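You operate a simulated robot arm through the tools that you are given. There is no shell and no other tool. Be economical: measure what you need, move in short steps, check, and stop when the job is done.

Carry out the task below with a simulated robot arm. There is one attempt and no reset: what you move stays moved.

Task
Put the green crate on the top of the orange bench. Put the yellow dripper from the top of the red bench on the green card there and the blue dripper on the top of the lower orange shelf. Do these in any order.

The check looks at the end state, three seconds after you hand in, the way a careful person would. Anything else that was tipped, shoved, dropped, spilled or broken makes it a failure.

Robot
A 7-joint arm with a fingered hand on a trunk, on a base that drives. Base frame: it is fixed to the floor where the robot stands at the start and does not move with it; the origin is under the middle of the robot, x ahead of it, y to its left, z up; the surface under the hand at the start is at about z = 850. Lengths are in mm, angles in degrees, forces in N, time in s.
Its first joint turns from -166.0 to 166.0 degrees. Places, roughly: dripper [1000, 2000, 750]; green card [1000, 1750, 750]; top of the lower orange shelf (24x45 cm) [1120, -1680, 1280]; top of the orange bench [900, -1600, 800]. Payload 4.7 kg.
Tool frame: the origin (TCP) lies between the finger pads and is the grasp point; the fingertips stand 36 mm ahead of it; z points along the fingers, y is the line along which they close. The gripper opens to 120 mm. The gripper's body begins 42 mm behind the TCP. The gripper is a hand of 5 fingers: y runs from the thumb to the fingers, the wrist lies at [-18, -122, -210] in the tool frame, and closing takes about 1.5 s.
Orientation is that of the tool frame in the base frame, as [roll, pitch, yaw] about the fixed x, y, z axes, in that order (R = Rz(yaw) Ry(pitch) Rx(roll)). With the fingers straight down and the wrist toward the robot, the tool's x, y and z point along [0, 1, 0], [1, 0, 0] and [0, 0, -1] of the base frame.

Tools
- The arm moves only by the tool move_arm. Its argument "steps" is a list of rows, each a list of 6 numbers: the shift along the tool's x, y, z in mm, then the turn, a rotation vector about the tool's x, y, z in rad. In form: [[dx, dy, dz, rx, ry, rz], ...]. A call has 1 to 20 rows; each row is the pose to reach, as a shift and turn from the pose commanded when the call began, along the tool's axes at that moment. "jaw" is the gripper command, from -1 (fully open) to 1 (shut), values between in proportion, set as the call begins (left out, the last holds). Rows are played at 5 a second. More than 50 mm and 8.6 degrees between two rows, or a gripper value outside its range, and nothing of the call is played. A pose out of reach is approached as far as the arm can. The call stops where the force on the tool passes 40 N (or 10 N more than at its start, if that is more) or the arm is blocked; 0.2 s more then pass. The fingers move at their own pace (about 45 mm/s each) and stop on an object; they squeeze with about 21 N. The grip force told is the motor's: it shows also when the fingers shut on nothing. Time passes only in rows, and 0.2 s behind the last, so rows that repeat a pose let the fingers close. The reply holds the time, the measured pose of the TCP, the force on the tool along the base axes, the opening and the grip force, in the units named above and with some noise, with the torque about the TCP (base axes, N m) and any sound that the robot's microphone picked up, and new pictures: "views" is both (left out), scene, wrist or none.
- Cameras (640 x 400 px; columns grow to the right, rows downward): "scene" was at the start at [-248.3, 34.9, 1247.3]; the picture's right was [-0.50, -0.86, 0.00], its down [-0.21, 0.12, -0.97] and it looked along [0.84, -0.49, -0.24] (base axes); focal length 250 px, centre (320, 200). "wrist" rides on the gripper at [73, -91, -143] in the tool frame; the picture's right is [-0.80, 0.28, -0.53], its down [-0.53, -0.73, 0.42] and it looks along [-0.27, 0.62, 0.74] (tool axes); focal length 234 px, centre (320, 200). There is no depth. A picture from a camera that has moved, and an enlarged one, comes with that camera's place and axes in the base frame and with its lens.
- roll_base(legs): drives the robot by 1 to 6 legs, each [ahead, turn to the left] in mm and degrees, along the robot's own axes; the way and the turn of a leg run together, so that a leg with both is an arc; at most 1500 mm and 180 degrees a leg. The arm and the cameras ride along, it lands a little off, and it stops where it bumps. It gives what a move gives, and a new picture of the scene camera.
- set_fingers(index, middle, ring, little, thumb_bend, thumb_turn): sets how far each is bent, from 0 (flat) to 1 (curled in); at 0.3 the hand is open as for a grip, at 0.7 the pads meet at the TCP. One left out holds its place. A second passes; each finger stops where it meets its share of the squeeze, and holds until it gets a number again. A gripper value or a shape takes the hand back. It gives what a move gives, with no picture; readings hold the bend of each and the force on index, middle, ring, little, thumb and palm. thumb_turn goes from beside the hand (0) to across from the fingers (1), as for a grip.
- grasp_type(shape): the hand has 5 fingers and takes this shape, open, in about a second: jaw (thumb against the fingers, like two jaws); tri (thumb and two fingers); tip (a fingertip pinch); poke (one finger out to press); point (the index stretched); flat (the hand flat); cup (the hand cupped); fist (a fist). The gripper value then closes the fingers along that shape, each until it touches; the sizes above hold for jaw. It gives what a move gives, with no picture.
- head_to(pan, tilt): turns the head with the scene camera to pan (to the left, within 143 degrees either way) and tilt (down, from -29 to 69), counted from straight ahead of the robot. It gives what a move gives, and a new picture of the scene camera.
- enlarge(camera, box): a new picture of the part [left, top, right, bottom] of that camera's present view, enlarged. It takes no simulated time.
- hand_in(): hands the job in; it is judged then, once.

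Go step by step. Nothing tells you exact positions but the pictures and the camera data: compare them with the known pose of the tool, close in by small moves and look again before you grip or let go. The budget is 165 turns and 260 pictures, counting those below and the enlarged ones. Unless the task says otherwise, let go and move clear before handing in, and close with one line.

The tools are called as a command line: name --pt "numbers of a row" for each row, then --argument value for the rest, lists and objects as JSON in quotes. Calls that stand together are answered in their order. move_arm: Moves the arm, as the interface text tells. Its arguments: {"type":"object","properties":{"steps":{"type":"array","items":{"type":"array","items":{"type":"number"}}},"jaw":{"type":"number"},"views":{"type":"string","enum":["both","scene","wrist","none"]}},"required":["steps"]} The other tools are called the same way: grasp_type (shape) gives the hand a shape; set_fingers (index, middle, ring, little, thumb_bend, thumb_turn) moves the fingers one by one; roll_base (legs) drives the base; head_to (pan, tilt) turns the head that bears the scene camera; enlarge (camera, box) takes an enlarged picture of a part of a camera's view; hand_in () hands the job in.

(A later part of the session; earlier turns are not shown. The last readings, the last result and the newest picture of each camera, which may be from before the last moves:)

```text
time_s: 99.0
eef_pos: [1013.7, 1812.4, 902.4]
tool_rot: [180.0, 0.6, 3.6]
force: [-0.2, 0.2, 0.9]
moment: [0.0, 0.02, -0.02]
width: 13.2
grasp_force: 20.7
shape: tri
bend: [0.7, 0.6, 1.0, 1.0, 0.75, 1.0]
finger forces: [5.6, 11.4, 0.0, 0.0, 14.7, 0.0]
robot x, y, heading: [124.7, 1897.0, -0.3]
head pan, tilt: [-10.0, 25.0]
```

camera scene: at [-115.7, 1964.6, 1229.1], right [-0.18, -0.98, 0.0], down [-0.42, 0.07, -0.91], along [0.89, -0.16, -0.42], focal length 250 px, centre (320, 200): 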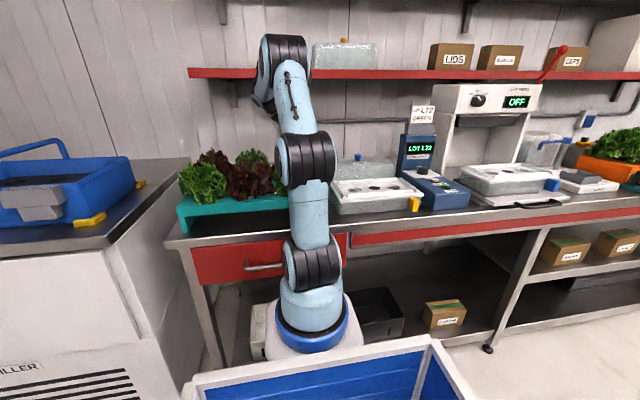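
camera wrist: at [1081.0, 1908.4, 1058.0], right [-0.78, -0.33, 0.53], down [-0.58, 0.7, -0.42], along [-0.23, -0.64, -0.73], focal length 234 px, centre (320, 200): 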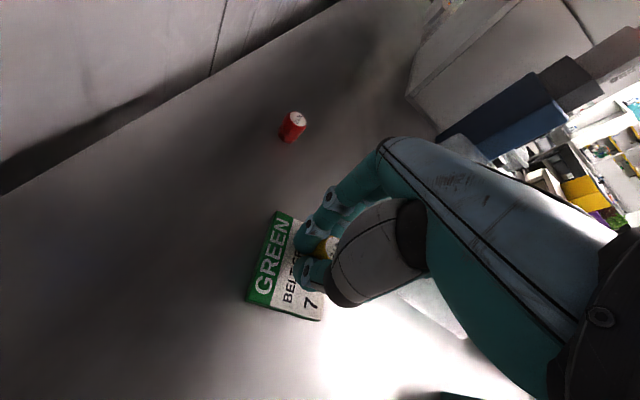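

move_arm --pt "0 0 2 0 0 0" --pt "0 0 3 0 0 0" --pt "0 0 3 0 0 0" --views "none"

move_arm --pt "0 0 2 0 0 0" --pt "0 0 3 0 0 0" --pt "0 0 3 0 0 0" --views "wrist"

enlarge --camera "wrist" --box '[220, 180, 380, 340]'

```text
time_s: 99.8
eef_pos: [1012.2, 1812.8, 900.6]
tool_rot: [-180.0, 0.5, 3.6]
force: [0.8, 0.6, 11.3]
moment: [-0.06, 0.06, 0.02]
width: 13.7
grasp_force: 21.3
shape: tri
bend: [0.7, 0.6, 1.0, 1.0, 0.75, 1.0]
finger forces: [6.1, 13.6, 0.0, 0.0, 17.5, 0.0]
robot x, y, heading: [121.8, 1894.7, -0.2]
head pan, tilt: [-10.0, 25.0]
```

```text
time_s: 100.7
eef_pos: [1013.0, 1812.8, 899.0]
tool_rot: [-179.9, 0.4, 3.7]
force: [7.9, 1.7, 24.8]
moment: [-0.07, -0.05, 0.07]
width: 15.0
grasp_force: 21.4
shape: tri
bend: [0.7, 0.59, 1.0, 1.0, 0.76, 1.0]
finger forces: [8.5, 15.8, 0.0, 0.0, 19.4, 0.0]
robot x, y, heading: [121.1, 1898.7, -0.0]
head pan, tilt: [-10.0, 25.0]
camera wrist: at [1080.6, 1909.7, 1042.6], right [-0.78, -0.33, 0.53], down [-0.58, 0.7, -0.42], along [-0.23, -0.64, -0.74], focal length 234 px, centre (320, 200)
```

wrist: 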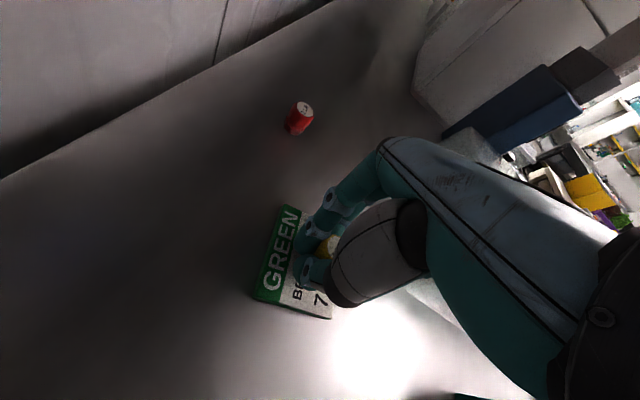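

```text
2.50 times, centred on (300, 260) of wrist
camera zoom: at [1080.6, 1909.7, 1042.6], right [-0.78, -0.33, 0.53], down [-0.58, 0.7, -0.42], along [-0.23, -0.64, -0.74], focal length 585 px, centre (370, 50)
```

zoom: 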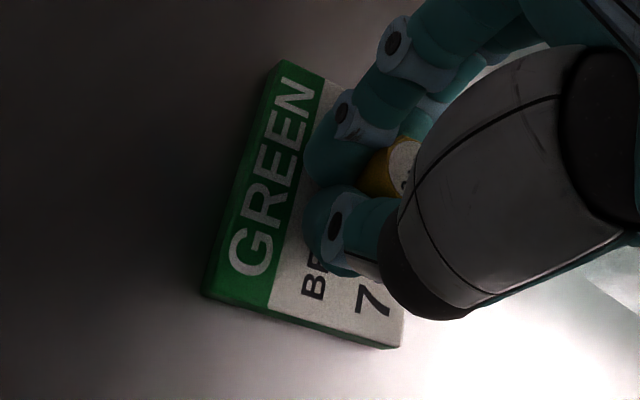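

Contact is made. I relieve the pressure and open gradually.

move_arm --pt "0 0 -3 0 0 0" --pt "0 0 -4 0 0 0" --pt "0 0 -4 0 0 0" --views "none"

move_arm --pt "0 0 0 0 0 0" --pt "0 0 0 0 0 0" --pt "0 0 0 0 0 0" --pt "0 0 0 0 0 0" --jaw 0.3 --views "wrist"

enlarge --camera "wrist" --box '[220, 180, 380, 340]'

```text
time_s: 101.5
eef_pos: [1012.6, 1812.6, 900.2]
tool_rot: [-180.0, 0.8, 3.7]
force: [0.5, 0.7, 3.8]
moment: [-0.01, 0.05, 0.01]
width: 14.3
grasp_force: 21.1
shape: tri
bend: [0.7, 0.59, 1.0, 1.0, 0.76, 1.0]
finger forces: [5.3, 12.4, 0.1, 0.0, 15.6, 0.0]
robot x, y, heading: [119.2, 1897.0, -0.1]
head pan, tilt: [-10.0, 25.0]
```

```text
time_s: 102.5
eef_pos: [1012.5, 1812.6, 901.6]
tool_rot: [179.9, 0.7, 3.6]
force: [-0.1, 0.3, 0.4]
moment: [-0.01, 0.0, 0.03]
width: 41.6
grasp_force: 0.0
shape: tri
bend: [0.74, 0.52, 0.99, 0.99, 0.73, 1.0]
finger forces: [0.1, 0.0, 0.1, 0.0, 0.0, 0.0]
robot x, y, heading: [124.5, 1895.3, -0.1]
head pan, tilt: [-10.0, 25.0]
camera wrist: at [1081.0, 1909.2, 1044.6], right [-0.78, -0.33, 0.53], down [-0.58, 0.7, -0.42], along [-0.23, -0.64, -0.73], focal length 234 px, centre (320, 200)
```

wrist: 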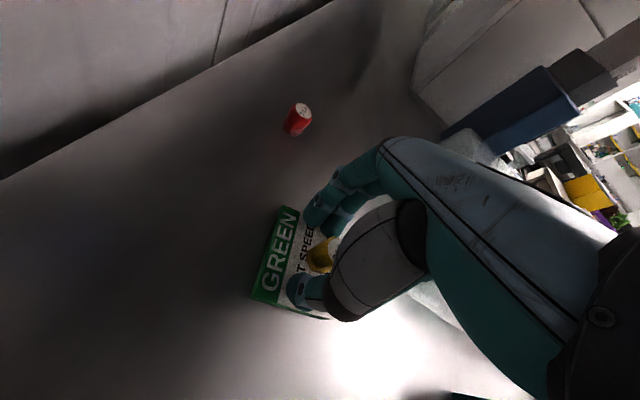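

```text
2.50 times, centred on (300, 260) of wrist
camera zoom: at [1081.0, 1909.2, 1044.6], right [-0.78, -0.33, 0.53], down [-0.58, 0.7, -0.42], along [-0.23, -0.64, -0.73], focal length 585 px, centre (370, 50)
```

zoom: 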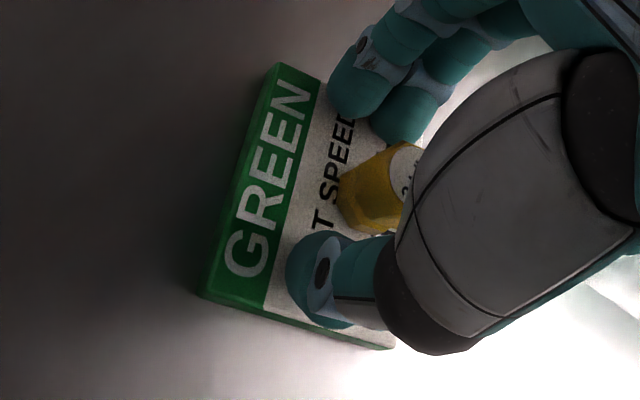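

It stands upright on the card. I open fully and rise straight up.

move_arm --pt "0 0 0 0 0 0" --pt "0 0 0 0 0 0" --pt "0 0 0 0 0 0" --pt "0 0 0 0 0 0" --pt "0 0 0 0 0 0" --pt "0 0 -15 0 0 0" --pt "0 0 -40 0 0 0" --pt "0 0 -70 0 0 0" --pt "0 0 -90 0 0 0" --pt "0 0 -90 0 0 0" --jaw -1

enlarge --camera "wrist" --box '[200, 150, 400, 350]'

```text
time_s: 104.7
eef_pos: [1014.8, 1813.1, 991.1]
tool_rot: [179.9, 0.7, 3.5]
force: [-0.1, 1.0, -1.0]
moment: [-0.01, -0.03, 0.02]
width: 119.7
grasp_force: 0.1
shape: tri
bend: [0.3, 0.3, 0.99, 0.99, 0.3, 0.98]
finger forces: [0.0, 0.1, 0.1, 0.0, 0.1, 0.0]
robot x, y, heading: [125.4, 1898.2, -0.2]
head pan, tilt: [-10.0, 25.0]
camera scene: at [-115.7, 1964.6, 1229.1], right [-0.18, -0.98, 0.0], down [-0.42, 0.07, -0.91], along [0.89, -0.16, -0.42], focal length 250 px, centre (320, 200)
camera wrist: at [1081.8, 1909.0, 1134.4], right [-0.78, -0.33, 0.53], down [-0.58, 0.7, -0.42], along [-0.23, -0.64, -0.73], focal length 234 px, centre (320, 200)
```

scene: 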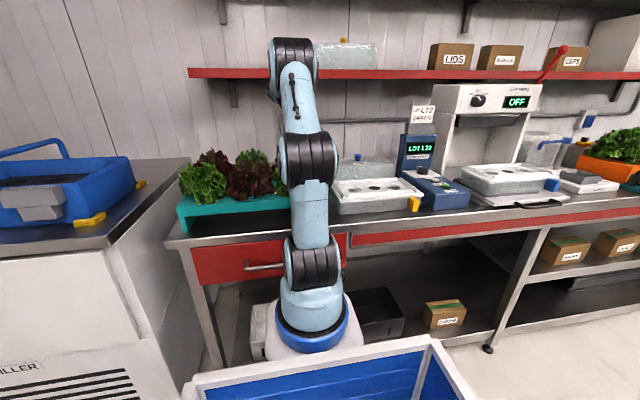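
wrist: 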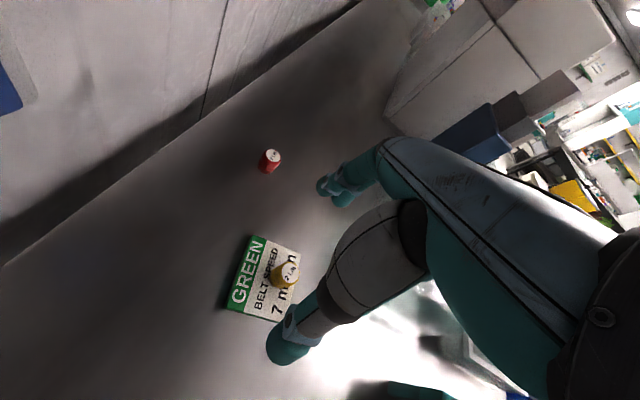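

```text
2.00 times, centred on (300, 250) of wrist
camera zoom: at [1081.8, 1909.0, 1134.4], right [-0.78, -0.33, 0.53], down [-0.58, 0.7, -0.42], along [-0.23, -0.64, -0.73], focal length 468 px, centre (360, 100)
```

zoom: 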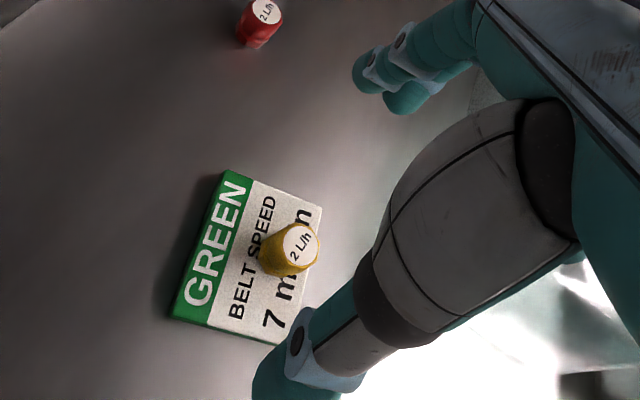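

The yellow dripper stands on the green card. Now I withdraw over the lettuces for the blue one, at about (1129, 2018), close to the wall.

move_arm --pt "-30 -36 -10 0 0 0" --pt "-63 -72 -20 0 0 0" --pt "-95 -108 -25 0 0 0" --pt "-126 -140 -40 0 0 0" --pt "-138 -155 -80 0 0 0" --pt "-148 -168 -125 0 0 0" --pt "-160 -177 -165 0 0 0" --pt "-190 -185 -195 0 0 0" --pt "-233 -192 -210 0 0 0" --pt "-233 -192 -210 0 0 0" --views "none"

move_arm --pt "0 0 0 0 0 -0.14" --pt "0 0 0 0 0 -0.28" --pt "0 0 0 0 0 -0.42" --pt "0 0 0 0 0 -0.56" --pt "0 0 0 0 0 -0.7" --pt "0 0 0 0 0 -0.84" --pt "0 0 0 0 0 -0.98" --pt "0 0 0 0 0 -1.12" --pt "0 0 0 0 0 -1.26" --pt "0 0 0 0 0 -1.4" --pt "0 0 0 0 0 -1.52" --pt "0 0 0 0 0 -1.63" --pt "0 0 0 0 0 -1.63"

```text
time_s: 106.8
eef_pos: [771.0, 1989.2, 1203.6]
tool_rot: [179.9, 0.7, 3.5]
force: [-0.5, 0.2, 0.7]
moment: [-0.02, 0.01, 0.01]
width: 119.8
grasp_force: 0.1
shape: tri
bend: [0.3, 0.3, 0.99, 0.99, 0.3, 0.98]
finger forces: [0.0, 0.0, 0.0, 0.0, 0.0, 0.0]
robot x, y, heading: [123.0, 1896.4, -0.2]
head pan, tilt: [-10.0, 25.0]
```

```text
time_s: 109.7
eef_pos: [772.7, 1989.9, 1204.4]
tool_rot: [-179.4, -0.1, 97.1]
force: [0.4, -0.3, 0.2]
moment: [0.0, 0.01, 0.03]
width: 119.8
grasp_force: 0.0
shape: tri
bend: [0.3, 0.3, 0.99, 0.99, 0.3, 0.98]
finger forces: [0.0, 0.0, 0.1, 0.0, 0.0, 0.1]
robot x, y, heading: [122.9, 1896.0, 0.0]
head pan, tilt: [-10.0, 25.0]
camera scene: at [-115.8, 1964.6, 1229.1], right [-0.18, -0.98, 0.0], down [-0.42, 0.07, -0.91], along [0.89, -0.16, -0.42], focal length 250 px, centre (320, 200)
camera wrist: at [673.0, 2051.1, 1349.4], right [0.38, -0.76, 0.52], down [-0.67, -0.62, -0.42], along [0.64, -0.19, -0.74], focal length 234 px, centre (320, 200)
```

scene: 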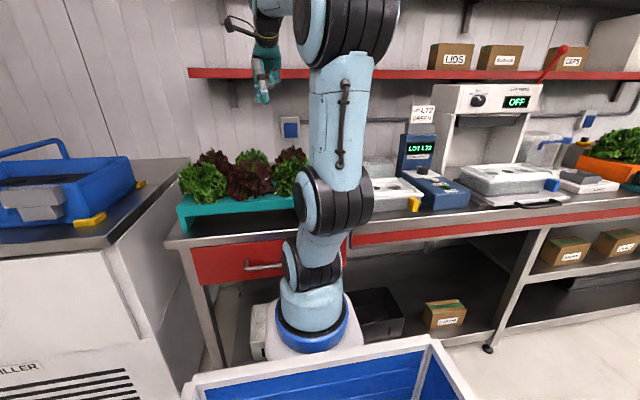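
wrist: 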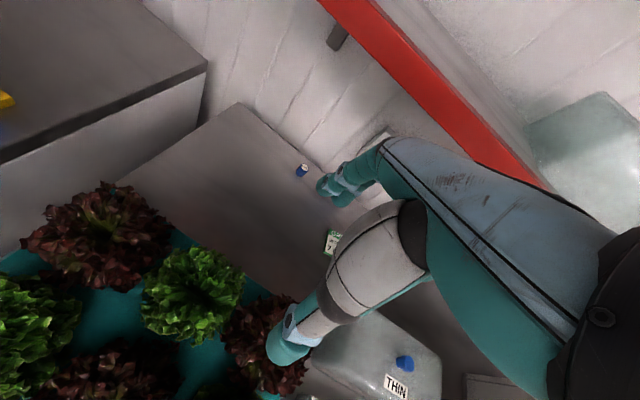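

move_arm --pt "0 0 0 -0.13 0 0" --pt "0 0 0 -0.26 0 0" --pt "-1 40 15 -0.26 0 0" --pt "-2 80 35 -0.26 0 0" --pt "-3 120 60 -0.26 0 0" --pt "-4 155 90 -0.26 0 0" --pt "-5 190 120 -0.26 0 0" --pt "-6 225 150 -0.26 0 0" --pt "-7 255 180 -0.26 0 0" --pt "-8 277 204 -0.26 0 0" --pt "-8 277 204 -0.26 0 0" --jaw -0.3

enlarge --camera "wrist" --box '[200, 100, 400, 380]'

```text
time_s: 112.0
eef_pos: [1043.6, 2015.9, 996.0]
tool_rot: [165.7, 0.0, 96.9]
force: [-0.2, 0.4, -0.4]
moment: [0.02, -0.02, 0.0]
width: 78.4
grasp_force: 0.1
shape: tri
bend: [0.73, 0.39, 0.99, 0.99, 0.63, 1.0]
finger forces: [0.0, 0.0, 0.0, 0.1, 0.0, 0.0]
robot x, y, heading: [122.4, 1897.5, -0.0]
head pan, tilt: [-10.0, 25.0]
camera scene: at [-115.7, 1964.6, 1229.1], right [-0.18, -0.98, 0.0], down [-0.42, 0.07, -0.91], along [0.89, -0.16, -0.42], focal length 250 px, centre (320, 200)
camera wrist: at [912.9, 2072.9, 1113.1], right [0.24, -0.78, 0.58], down [-0.54, -0.6, -0.59], along [0.81, -0.17, -0.56], focal length 234 px, centre (320, 200)
```

scene: 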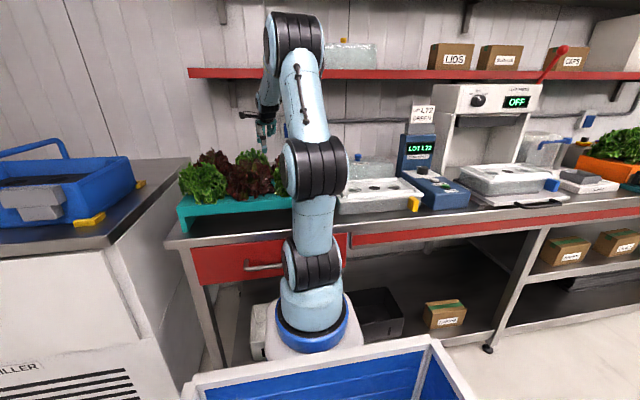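
wrist: 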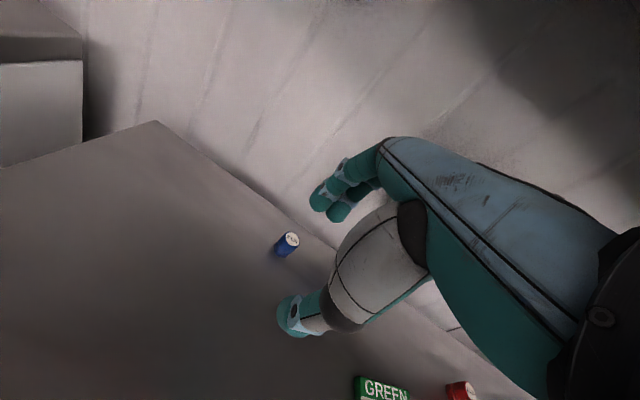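

```text
1.43 times, centred on (300, 240) of wrist
camera zoom: at [912.9, 2072.9, 1113.1], right [0.24, -0.78, 0.58], down [-0.54, -0.6, -0.59], along [0.81, -0.17, -0.56], focal length 334 px, centre (349, 143)
```

zoom: 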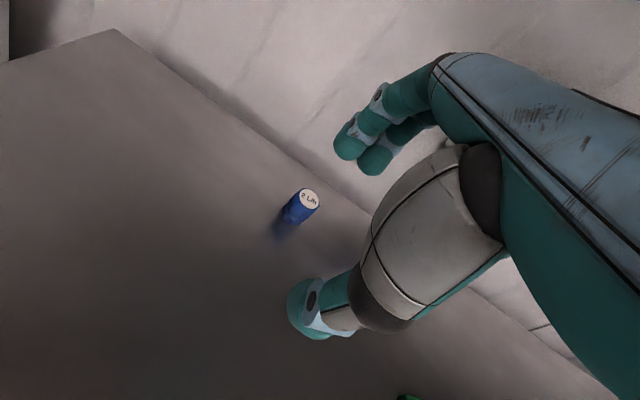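

The blue dripper is at about (1123, 2018) with the wall at x≈1190. I narrow the opening, move above it and look before going down.

move_arm --pt "-1 20 26 0 0 0" --pt "-2 40 52 0 0 0" --pt "-2 58 78 0 0 0" --pt "-2 58 78 0 0 0" --jaw 0 --views "wrist"

enlarge --camera "wrist" --box '[240, 140, 400, 360]'

```text
time_s: 113.0
eef_pos: [1120.6, 2022.3, 934.5]
tool_rot: [165.7, -0.1, 97.1]
force: [0.0, -0.3, 0.0]
moment: [0.0, 0.04, 0.0]
width: 60.5
grasp_force: 0.0
shape: tri
bend: [0.74, 0.45, 0.99, 0.99, 0.7, 1.0]
finger forces: [0.0, 0.0, 0.1, 0.0, 0.0, 0.0]
robot x, y, heading: [119.1, 1897.3, -0.4]
head pan, tilt: [-10.0, 25.0]
camera wrist: at [988.7, 2080.1, 1052.8], right [0.24, -0.78, 0.58], down [-0.54, -0.6, -0.59], along [0.81, -0.17, -0.56], focal length 234 px, centre (320, 200)
```

wrist: 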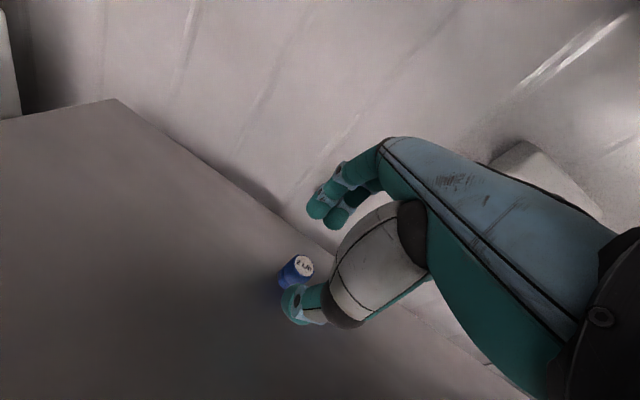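

```text
1.82 times, centred on (320, 250) of wrist
camera zoom: at [988.7, 2080.1, 1052.8], right [0.24, -0.78, 0.58], down [-0.54, -0.6, -0.59], along [0.81, -0.17, -0.56], focal length 426 px, centre (320, 109)
```

zoom: 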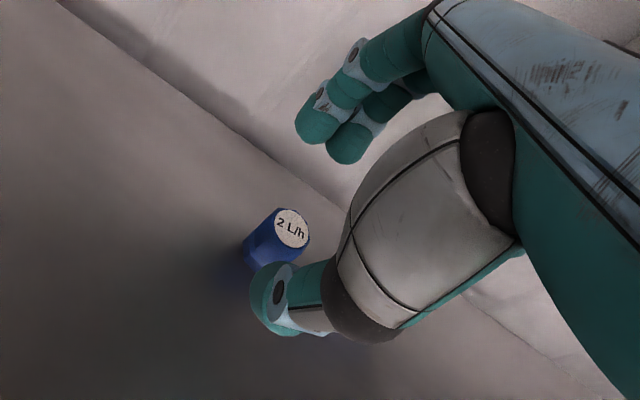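

move_arm --pt "-3 -9 -1 0 0 0" --pt "-3 -13 15 0 0 0" --pt "-3 -16 27 0 0 0" --pt "-3 -17 33 0 0 0" --pt "-3 -17 33 0 0 0" --views "wrist"

enlarge --camera "wrist" --box '[240, 140, 400, 360]'

```text
time_s: 114.2
eef_pos: [1111.5, 2018.4, 897.9]
tool_rot: [165.8, -0.1, 97.1]
force: [0.2, 0.6, 0.7]
moment: [0.03, 0.01, -0.02]
width: 60.4
grasp_force: 0.0
shape: tri
bend: [0.74, 0.45, 0.99, 0.99, 0.7, 1.0]
finger forces: [0.1, 0.0, 0.0, 0.1, 0.0, 0.0]
robot x, y, heading: [124.4, 1902.1, -0.1]
head pan, tilt: [-10.0, 25.0]
camera wrist: at [980.0, 2076.3, 1016.6], right [0.24, -0.78, 0.58], down [-0.54, -0.6, -0.59], along [0.81, -0.17, -0.56], focal length 234 px, centre (320, 200)
```

wrist: 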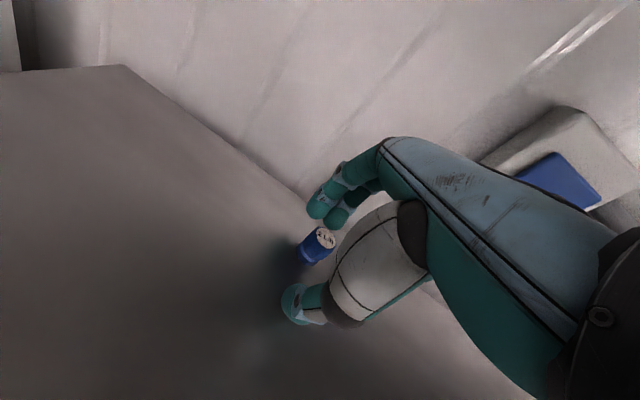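

```text
1.82 times, centred on (320, 250) of wrist
camera zoom: at [980.0, 2076.3, 1016.6], right [0.24, -0.78, 0.58], down [-0.54, -0.6, -0.59], along [0.81, -0.17, -0.56], focal length 426 px, centre (320, 109)
```

zoom: 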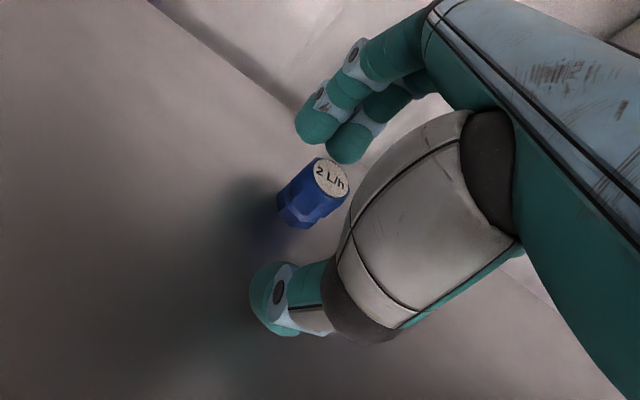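

move_arm --pt "0 5 4 0 0 0" --pt "0 5 4 0 0 0" --views "none"

move_arm --pt "0 0 0 0 0 0" --pt "0 0 0 0 0 0" --pt "0 0 0 0 0 0" --pt "0 0 0 0 0 0" --pt "0 0 0 0 0 0" --pt "0 0 0 0 0 0" --pt "0 0 0 0 0 0" --pt "0 0 0 0 0 0" --jaw 1 --views "wrist"

enlarge --camera "wrist" --box '[240, 140, 400, 360]'

```text
time_s: 114.8
eef_pos: [1118.1, 2019.3, 897.1]
tool_rot: [165.8, -0.1, 97.1]
force: [-0.1, -0.4, 0.1]
moment: [-0.01, -0.01, 0.0]
width: 60.4
grasp_force: 0.0
shape: tri
bend: [0.74, 0.45, 0.99, 0.99, 0.7, 1.0]
finger forces: [0.1, 0.0, 0.0, 0.0, 0.0, 0.0]
robot x, y, heading: [124.2, 1897.6, 0.1]
head pan, tilt: [-10.0, 25.0]
```

```text
time_s: 116.7
eef_pos: [1118.4, 2018.9, 896.2]
tool_rot: [165.8, -0.1, 97.0]
force: [0.1, -0.7, 0.0]
moment: [0.0, 0.02, -0.02]
width: 17.8
grasp_force: 21.4
shape: tri
bend: [0.72, 0.6, 1.0, 1.0, 0.74, 1.0]
finger forces: [7.4, 10.5, 0.0, 0.1, 17.3, 0.0]
robot x, y, heading: [124.3, 1895.6, -0.2]
head pan, tilt: [-10.0, 25.0]
camera wrist: at [985.9, 2076.9, 1014.3], right [0.24, -0.78, 0.58], down [-0.54, -0.6, -0.59], along [0.81, -0.17, -0.56], focal length 234 px, centre (320, 200)
```

wrist: 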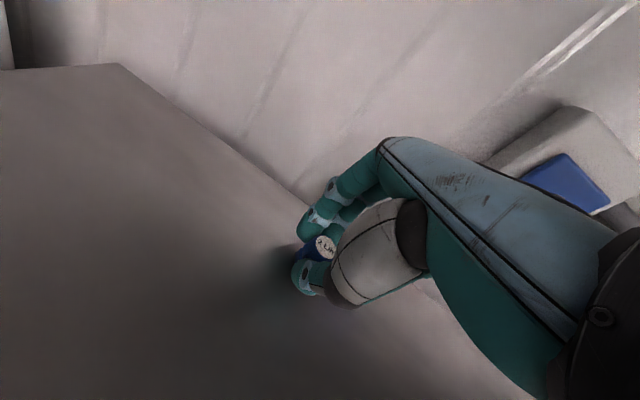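

```text
1.82 times, centred on (320, 250) of wrist
camera zoom: at [985.9, 2076.9, 1014.3], right [0.24, -0.78, 0.58], down [-0.54, -0.6, -0.59], along [0.81, -0.17, -0.56], focal length 426 px, centre (320, 109)
```

zoom: 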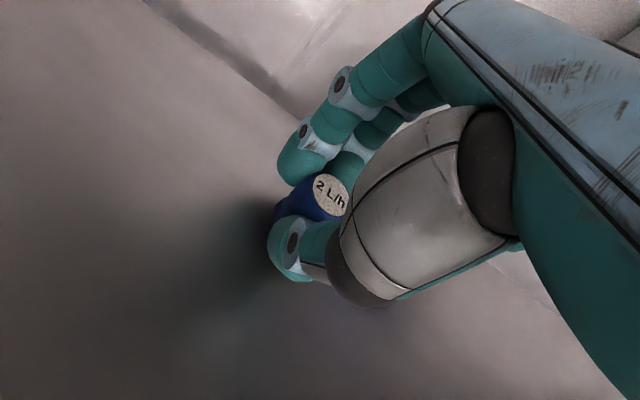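

Blue dripper held. I lift it and draw back out from under the shelf.

move_arm --pt "0 5 -19 0 0 0" --pt "0 15 -58 0 0 0" --pt "0 -8 -90 0 0 0" --pt "0 -30 -126 0 0 0" --pt "0 -51 -163 0 0 0" --pt "0 -73 -199 0 0 0" --pt "0 -95 -236 0 0 0" --pt "0 -116 -272 0 0 0" --pt "0 -138 -309 0 0 0" --pt "0 -166 -341 0 0 0" --pt "0 -202 -361 0 0 0" --pt "0 -202 -361 0 0 0"

```text
time_s: 119.2
eef_pos: [837.0, 1983.2, 1196.0]
tool_rot: [165.9, -0.1, 97.1]
force: [0.1, -0.4, -0.8]
moment: [0.02, -0.01, 0.01]
width: 17.8
grasp_force: 20.6
shape: tri
bend: [0.72, 0.6, 1.0, 1.0, 0.74, 1.0]
finger forces: [7.4, 10.4, 0.1, 0.0, 17.4, 0.1]
robot x, y, heading: [123.6, 1901.0, -0.2]
head pan, tilt: [-10.0, 25.0]
camera scene: at [-115.7, 1964.6, 1229.1], right [-0.18, -0.98, 0.0], down [-0.42, 0.07, -0.91], along [0.89, -0.16, -0.42], focal length 250 px, centre (320, 200)
camera wrist: at [704.4, 2041.4, 1314.1], right [0.24, -0.78, 0.58], down [-0.54, -0.6, -0.59], along [0.81, -0.17, -0.56], focal length 234 px, centre (320, 200)
```

scene: 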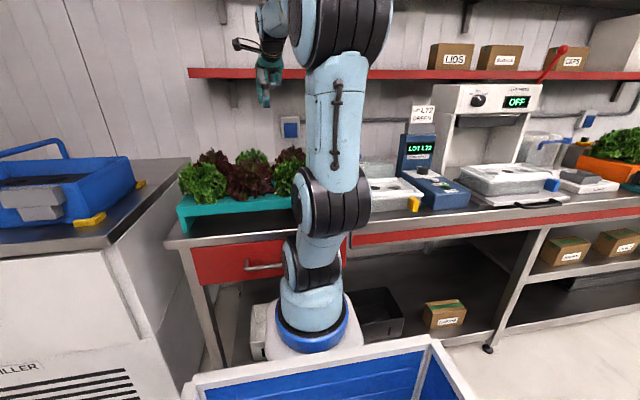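
wrist: 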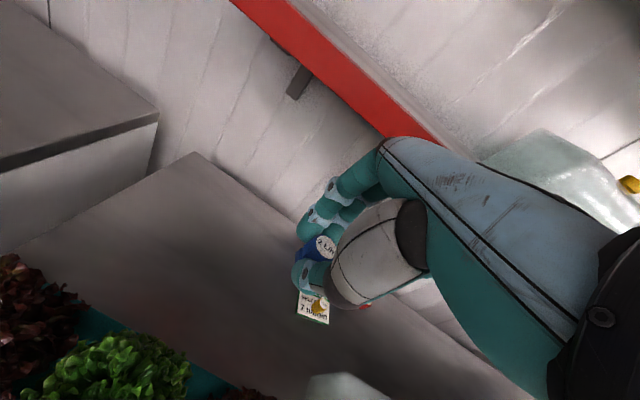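

move_arm --pt "0 -36 -30 0 0 0" --pt "0 -71 -60 0 0 0" --pt "0 -106 -89 0 0 0" --pt "0 -142 -119 0 0 0" --pt "0 -177 -149 0 0 0" --pt "0 -212 -178 0 0 0" --pt "0 -212 -178 0 0 0" --views "none"

roll_base --legs '[[-125, 0], [0, -90], [1000, 0]]'

```text
time_s: 120.8
eef_pos: [587.2, 1952.9, 1317.1]
tool_rot: [165.8, 0.0, 97.0]
force: [0.7, -0.6, -0.3]
moment: [-0.03, 0.04, 0.02]
width: 17.9
grasp_force: 20.9
shape: tri
bend: [0.72, 0.6, 1.0, 1.0, 0.74, 1.0]
finger forces: [7.4, 10.5, 0.1, 0.0, 17.3, 0.0]
robot x, y, heading: [121.2, 1896.7, -0.3]
head pan, tilt: [-10.0, 25.0]
```

```text
time_s: 130.8
eef_pos: [35.6, 427.9, 1318.3]
tool_rot: [165.7, -0.1, 6.4]
force: [-0.4, 0.7, 0.4]
moment: [0.03, -0.01, 0.02]
width: 17.5
grasp_force: 21.2
shape: tri
bend: [0.72, 0.6, 1.0, 1.0, 0.74, 1.0]
finger forces: [7.5, 10.4, 0.1, 0.0, 17.0, 0.1]
robot x, y, heading: [-14.4, 891.5, -91.0]
head pan, tilt: [-10.0, 25.0]
camera scene: at [53.7, 1133.5, 1229.1], right [-0.98, 0.19, 0.0], down [0.08, 0.42, -0.91], along [-0.17, -0.89, -0.42], focal length 250 px, centre (320, 200)
```

scene: 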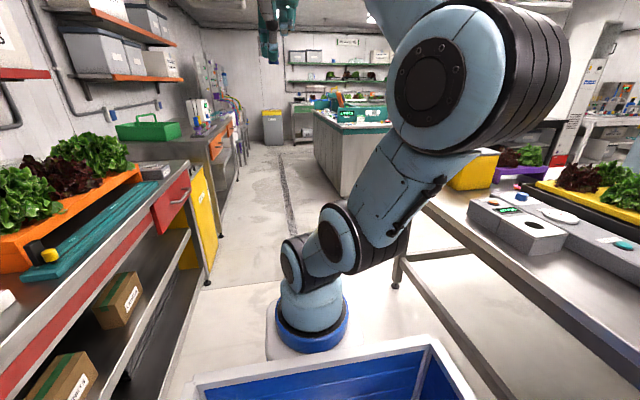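

roll_base --legs '[[0, 1.3], [1265, 0], [1265, 0]]'

```text
time_s: 143.5
eef_pos: [68.2, -2108.5, 1318.5]
tool_rot: [165.7, -0.1, 7.8]
force: [0.1, -0.1, -0.3]
moment: [0.02, -0.01, 0.01]
width: 17.5
grasp_force: 20.8
shape: tri
bend: [0.72, 0.6, 1.0, 1.0, 0.74, 1.0]
finger forces: [7.5, 10.3, 0.0, 0.0, 16.8, 0.1]
robot x, y, heading: [4.3, -1641.9, -89.6]
head pan, tilt: [-10.0, 25.0]
camera scene: at [68.5, -1401.9, 1229.1], right [-0.99, 0.16, 0.0], down [0.07, 0.42, -0.91], along [-0.15, -0.89, -0.42], focal length 250 px, centre (320, 200)
```

scene: 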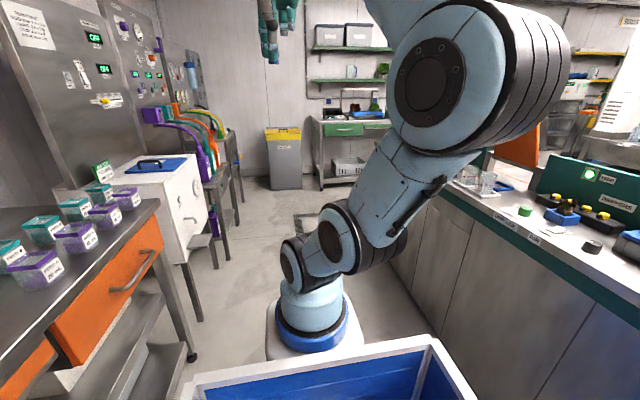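

roll_base --legs '[[0, 90]]'

head_to --pan 10 --tilt 5

```text
time_s: 147.7
eef_pos: [471.0, -1582.9, 1318.3]
tool_rot: [165.7, 0.0, 97.5]
force: [0.1, 0.0, 0.7]
moment: [-0.04, 0.01, -0.02]
width: 17.4
grasp_force: 20.8
shape: tri
bend: [0.72, 0.6, 1.0, 1.0, 0.75, 1.0]
finger forces: [7.7, 10.2, 0.0, 0.0, 16.6, 0.1]
robot x, y, heading: [9.3, -1642.2, 0.5]
head pan, tilt: [-10.0, 25.0]
camera scene: at [-232.7, -1579.0, 1229.1], right [-0.17, -0.99, 0.0], down [-0.42, 0.07, -0.91], along [0.89, -0.15, -0.42], focal length 250 px, centre (320, 200)
```

scene: 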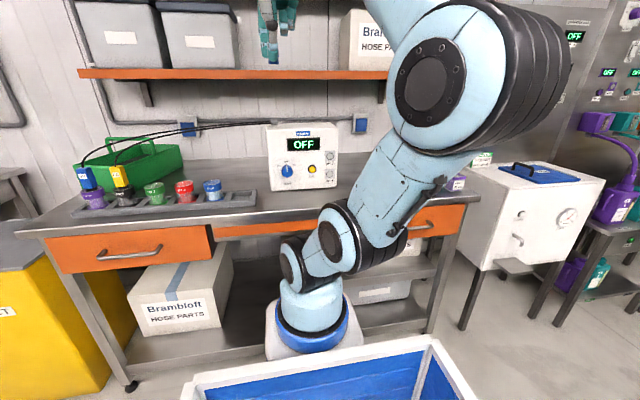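

```text
time_s: 148.5
eef_pos: [470.9, -1583.5, 1317.9]
tool_rot: [165.7, 0.0, 97.6]
force: [0.2, -0.3, -0.6]
moment: [-0.01, -0.01, -0.01]
width: 17.4
grasp_force: 20.8
shape: tri
bend: [0.72, 0.6, 1.0, 1.0, 0.75, 1.0]
finger forces: [7.7, 10.2, 0.0, 0.0, 16.6, 0.0]
robot x, y, heading: [7.4, -1644.6, 0.2]
head pan, tilt: [10.0, 5.0]
camera scene: at [-233.1, -1547.2, 1261.4], right [0.18, -0.98, 0.0], down [-0.09, -0.02, -1.0], along [0.98, 0.18, -0.09], focal length 250 px, centre (320, 200)
```

scene: 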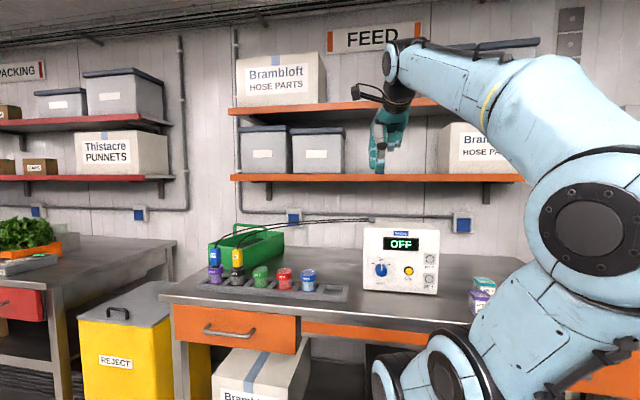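

The free shelf stretch between bin and carton spans y≈-1450 to -1930, top at z≈1280. I roll a bit closer and raise the hand above shelf level.

roll_base --legs '[[85, 0]]'

move_arm --pt "0 10 -39 0 0 0" --pt "0 19 -73 0 0 0" --pt "0 60 -60 0 0 0" --pt "0 100 -50 0 0 0" --pt "0 145 -39 0 0 0" --pt "0 190 -28 0 0 0" --pt "0 235 -16 0 0 0" --pt "0 280 -5 0 0 0" --pt "0 325 7 0 0 0" --pt "0 325 7 0 0 0"

```text
time_s: 149.6
eef_pos: [558.2, -1581.7, 1318.3]
tool_rot: [165.8, 0.0, 97.7]
force: [0.2, -0.3, -0.5]
moment: [0.03, 0.01, -0.01]
width: 17.3
grasp_force: 20.8
shape: tri
bend: [0.72, 0.6, 1.0, 1.0, 0.75, 1.0]
finger forces: [7.7, 10.3, 0.1, 0.1, 16.5, 0.1]
robot x, y, heading: [94.6, -1640.8, 0.4]
head pan, tilt: [10.0, 5.0]
camera scene: at [-146.6, -1546.8, 1261.5], right [0.18, -0.98, 0.0], down [-0.09, -0.02, -1.0], along [0.98, 0.18, -0.09], focal length 250 px, centre (320, 200)
```

scene: 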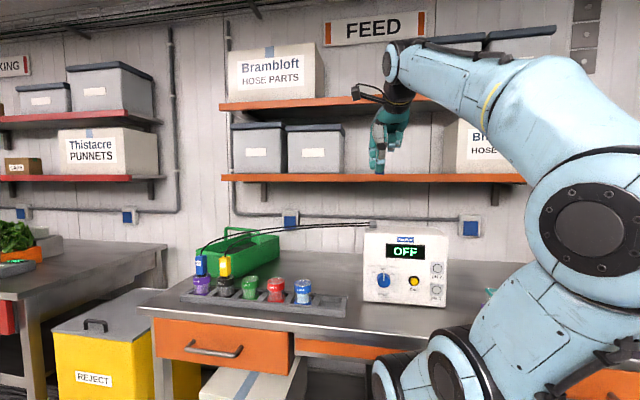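

```text
time_s: 151.8
eef_pos: [871.3, -1539.7, 1390.7]
tool_rot: [165.8, 0.0, 97.6]
force: [0.0, 0.0, 0.3]
moment: [-0.01, 0.04, 0.03]
width: 17.1
grasp_force: 20.6
shape: tri
bend: [0.72, 0.6, 1.0, 1.0, 0.75, 1.0]
finger forces: [7.5, 10.4, 0.1, 0.1, 16.8, 0.0]
robot x, y, heading: [92.7, -1643.3, 0.2]
head pan, tilt: [10.0, 5.0]
camera scene: at [-146.5, -1546.7, 1261.5], right [0.18, -0.98, 0.0], down [-0.09, -0.02, -1.0], along [0.98, 0.18, -0.09], focal length 250 px, centre (320, 200)
camera wrist: at [739.3, -1483.4, 1508.1], right [0.25, -0.78, 0.58], down [-0.53, -0.61, -0.59], along [0.81, -0.16, -0.56], focal length 234 px, centre (320, 200)
```

scene: 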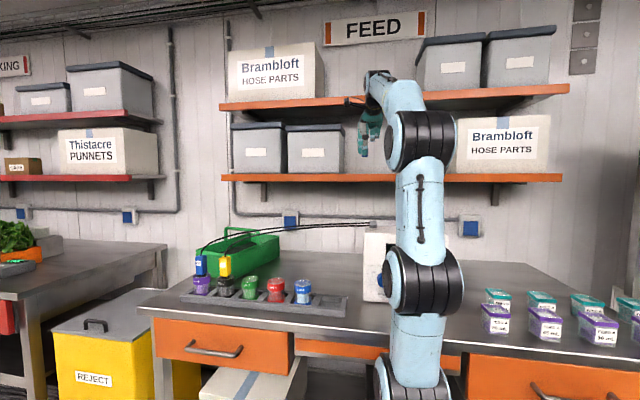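
wrist: 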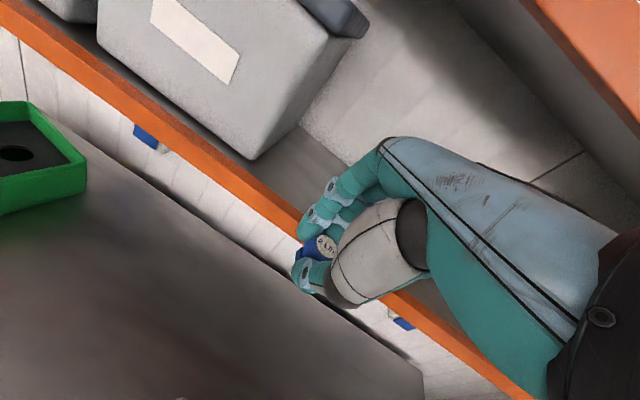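

move_arm --pt "-21 31 8 0 0 0" --pt "-42 62 16 0 0 0" --pt "-63 93 24 0 0 0" --pt "-84 124 32 0 0 0" --pt "-105 155 40 0 0 0" --pt "-126 186 47 0 0 0" --pt "-126 180 71 0 0 0" --pt "-126 180 71 0 0 0"

enlarge --camera "wrist" --box '[200, 140, 400, 380]'

```text
time_s: 153.6
eef_pos: [1078.0, -1641.9, 1366.6]
tool_rot: [165.7, 0.0, 97.7]
force: [-0.7, 1.2, 0.1]
moment: [-0.02, 0.01, 0.02]
width: 17.5
grasp_force: 21.6
shape: tri
bend: [0.72, 0.6, 1.0, 1.0, 0.75, 1.0]
finger forces: [7.2, 10.3, 0.0, 0.0, 16.9, 0.1]
robot x, y, heading: [92.5, -1644.4, 0.4]
head pan, tilt: [10.0, 5.0]
camera scene: at [-146.5, -1546.7, 1261.5], right [0.18, -0.98, 0.0], down [-0.09, -0.02, -1.0], along [0.98, 0.18, -0.09], focal length 250 px, centre (320, 200)
camera wrist: at [945.3, -1583.9, 1483.7], right [0.25, -0.78, 0.58], down [-0.53, -0.61, -0.59], along [0.81, -0.16, -0.56], focal length 234 px, centre (320, 200)
```

scene: 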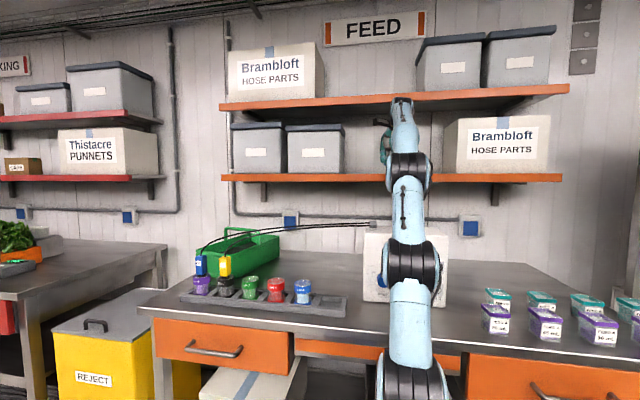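
wrist: 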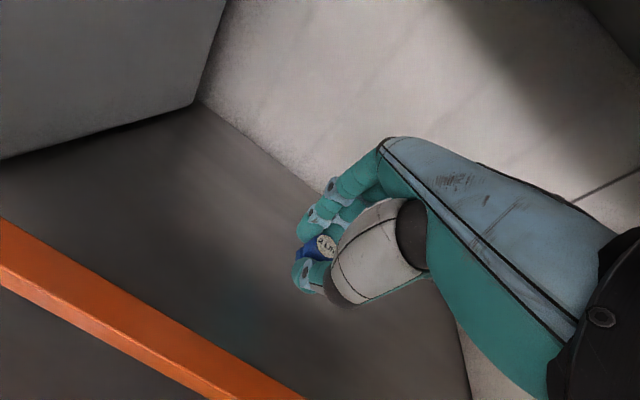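

```text
1.67 times, centred on (300, 260) of wrist
camera zoom: at [945.3, -1583.9, 1483.7], right [0.25, -0.78, 0.58], down [-0.53, -0.61, -0.59], along [0.81, -0.16, -0.56], focal length 390 px, centre (353, 100)
```

zoom: 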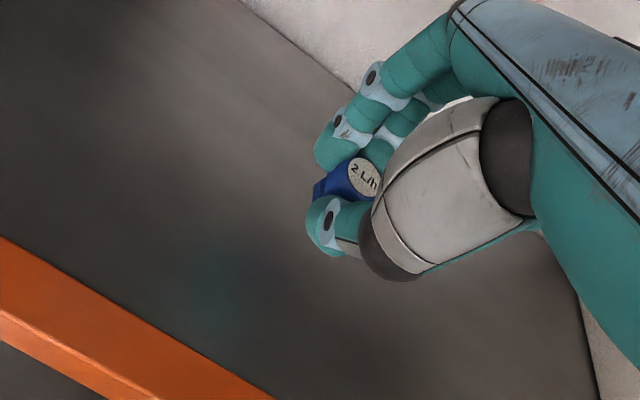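

The dripper is over the free shelf stretch. I lower it.

move_arm --pt "0 -4 15 0 0 0" --pt "0 -7 28 0 0 0" --pt "0 -8 31 0 0 0" --pt "0 -8 31 0 0 0" --views "none"

move_arm --pt "0 -1 3 0 0 0" --pt "0 -1 4 0 0 0" --pt "0 -1 4 0 0 0" --views "wrist"

```text
time_s: 154.6
eef_pos: [1079.9, -1639.4, 1334.5]
tool_rot: [165.7, 0.0, 97.5]
force: [-0.2, -0.3, -0.1]
moment: [0.01, 0.01, 0.01]
width: 17.4
grasp_force: 20.5
shape: tri
bend: [0.72, 0.6, 1.0, 1.0, 0.75, 1.0]
finger forces: [7.1, 10.3, 0.0, 0.0, 16.6, 0.0]
robot x, y, heading: [93.9, -1642.3, 0.5]
head pan, tilt: [10.0, 5.0]
```

```text
time_s: 155.4
eef_pos: [1078.0, -1640.1, 1329.2]
tool_rot: [165.8, 0.0, 97.7]
force: [-1.0, -0.3, 0.2]
moment: [0.0, 0.01, -0.01]
width: 17.4
grasp_force: 21.2
shape: tri
bend: [0.72, 0.6, 1.0, 1.0, 0.75, 1.0]
finger forces: [7.1, 10.3, 0.0, 0.1, 16.7, 0.1]
robot x, y, heading: [91.9, -1643.4, 0.3]
head pan, tilt: [10.0, 5.0]
camera wrist: at [946.0, -1583.9, 1447.4], right [0.25, -0.78, 0.58], down [-0.53, -0.61, -0.59], along [0.81, -0.16, -0.56], focal length 234 px, centre (320, 200)
```

wrist: 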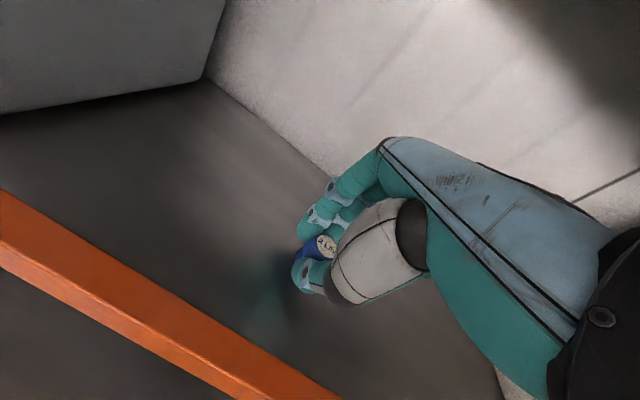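

move_arm --pt "0 -1 3 0 0 0" --pt "0 -1 4 0 0 0" --pt "0 -1 4 0 0 0" --views "none"

move_arm --pt "0 -1 2 0 0 0" --pt "0 -1 3 0 0 0" --pt "0 -1 3 0 0 0" --views "none"

```text
time_s: 156.2
eef_pos: [1078.9, -1640.5, 1326.9]
tool_rot: [165.8, 0.1, 97.6]
force: [0.8, 0.2, 1.0]
moment: [-0.01, 0.0, -0.04]
width: 17.4
grasp_force: 20.8
shape: tri
bend: [0.72, 0.6, 1.0, 1.0, 0.75, 1.0]
finger forces: [7.1, 10.4, 0.1, 0.0, 16.9, 0.0]
robot x, y, heading: [92.6, -1642.8, 0.5]
head pan, tilt: [10.0, 5.0]
```

```text
time_s: 157.0
eef_pos: [1077.4, -1639.4, 1323.5]
tool_rot: [165.6, 0.0, 97.5]
force: [0.8, 0.6, 9.5]
moment: [-0.02, 0.0, 0.05]
width: 18.3
grasp_force: 21.1
shape: tri
bend: [0.72, 0.6, 1.0, 1.0, 0.76, 1.0]
finger forces: [8.8, 13.0, 0.0, 0.1, 20.1, 0.1]
robot x, y, heading: [87.8, -1644.4, 0.1]
head pan, tilt: [10.0, 5.0]
```

Contact with the shelf. I ease up a hair and open partway.

move_arm --pt "0 0 -1.5 0 0 0" --pt "0 0 -1.5 0 0 0" --views "none"

move_arm --pt "0 0 0 0 0 0" --pt "0 0 0 0 0 0" --pt "0 0 0 0 0 0" --pt "0 0 0 0 0 0" --pt "0 0 0 0 0 0" --jaw 0.2 --views "wrist"

enlarge --camera "wrist" --box '[200, 140, 400, 380]'

```text
time_s: 157.6
eef_pos: [1077.5, -1640.1, 1324.3]
tool_rot: [165.7, -0.1, 97.6]
force: [0.7, 0.9, 7.7]
moment: [-0.01, 0.04, 0.01]
width: 18.4
grasp_force: 21.0
shape: tri
bend: [0.72, 0.6, 1.0, 1.0, 0.76, 1.0]
finger forces: [8.8, 12.4, 0.1, 0.0, 20.0, 0.0]
robot x, y, heading: [91.6, -1640.5, 0.4]
head pan, tilt: [10.0, 5.0]
```

```text
time_s: 158.8
eef_pos: [1077.1, -1640.3, 1325.0]
tool_rot: [165.7, 0.1, 97.6]
force: [0.1, -0.2, 2.5]
moment: [-0.03, 0.05, -0.01]
width: 47.4
grasp_force: 0.0
shape: tri
bend: [0.74, 0.49, 0.99, 0.99, 0.74, 1.0]
finger forces: [0.1, 0.1, 0.0, 0.1, 2.0, 0.1]
robot x, y, heading: [92.5, -1644.7, 0.3]
head pan, tilt: [10.0, 5.0]
camera wrist: at [945.4, -1583.8, 1441.7], right [0.25, -0.78, 0.58], down [-0.53, -0.61, -0.59], along [0.81, -0.16, -0.56], focal length 234 px, centre (320, 200)
```

wrist: 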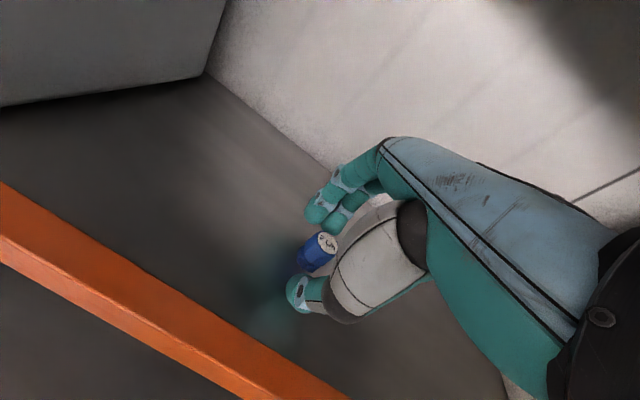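

```text
1.67 times, centred on (300, 260) of wrist
camera zoom: at [945.4, -1583.8, 1441.7], right [0.25, -0.78, 0.58], down [-0.53, -0.61, -0.59], along [0.81, -0.16, -0.56], focal length 390 px, centre (353, 100)
```

zoom: 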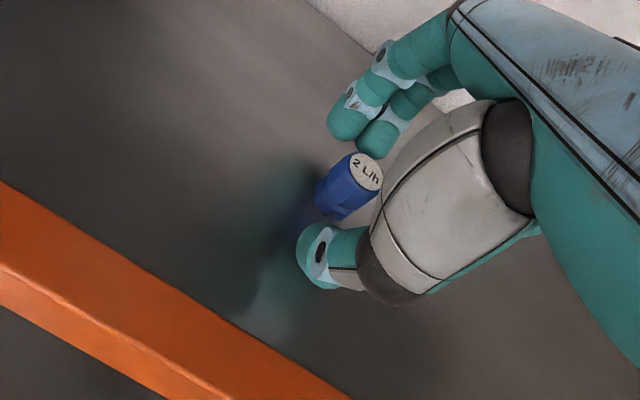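

The dripper stands upright on the shelf. I open wider while rising slightly, then go straight up and back.

move_arm --pt "0 1 -4 0 0 0" --pt "0 1 -4 0 0 0" --pt "0 1 -4 0 0 0" --pt "0 1 -4 0 0 0" --pt "0 1 -4 0 0 0" --jaw -0.4 --views "none"

move_arm --pt "0 5 -19 0 0 0" --pt "0 12 -48 0 0 0" --pt "0 20 -78 0 0 0" --pt "0 20 -78 0 0 0" --views "wrist"

enlarge --camera "wrist" --box '[200, 140, 400, 380]'

```text
time_s: 160.0
eef_pos: [1076.9, -1639.8, 1328.9]
tool_rot: [165.7, 0.0, 97.6]
force: [1.1, 0.2, 4.3]
moment: [0.0, 0.13, 0.02]
width: 81.8
grasp_force: 0.1
shape: tri
bend: [0.73, 0.38, 0.99, 0.99, 0.62, 1.0]
finger forces: [0.1, 0.0, 0.1, 0.1, 4.1, 0.1]
robot x, y, heading: [93.1, -1643.5, 0.5]
head pan, tilt: [10.0, 5.0]
```

```text
time_s: 161.0
eef_pos: [1076.0, -1640.3, 1395.5]
tool_rot: [165.8, 0.0, 97.6]
force: [1.1, 0.2, -0.9]
moment: [0.0, 0.02, 0.01]
width: 83.3
grasp_force: 0.1
shape: tri
bend: [0.73, 0.37, 0.99, 0.99, 0.6, 0.99]
finger forces: [0.1, 0.0, 0.1, 0.1, 0.1, 0.1]
out of reach, approached as far as the arm can: row 3, 4
robot x, y, heading: [93.4, -1644.6, 0.4]
head pan, tilt: [10.0, 5.0]
camera wrist: at [944.4, -1584.4, 1513.5], right [0.25, -0.78, 0.58], down [-0.53, -0.61, -0.59], along [0.81, -0.16, -0.56], focal length 234 px, centre (320, 200)
```

wrist: 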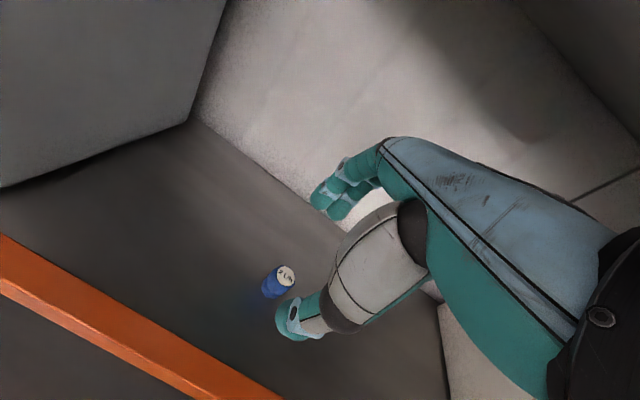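

```text
1.67 times, centred on (300, 260) of wrist
camera zoom: at [944.4, -1584.4, 1513.5], right [0.25, -0.78, 0.58], down [-0.53, -0.61, -0.59], along [0.81, -0.16, -0.56], focal length 390 px, centre (353, 100)
```

zoom: 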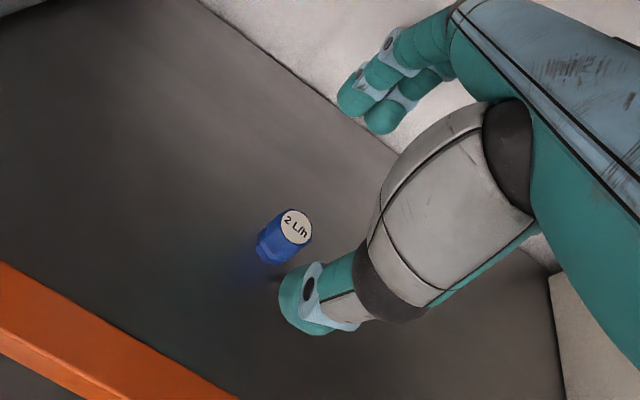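

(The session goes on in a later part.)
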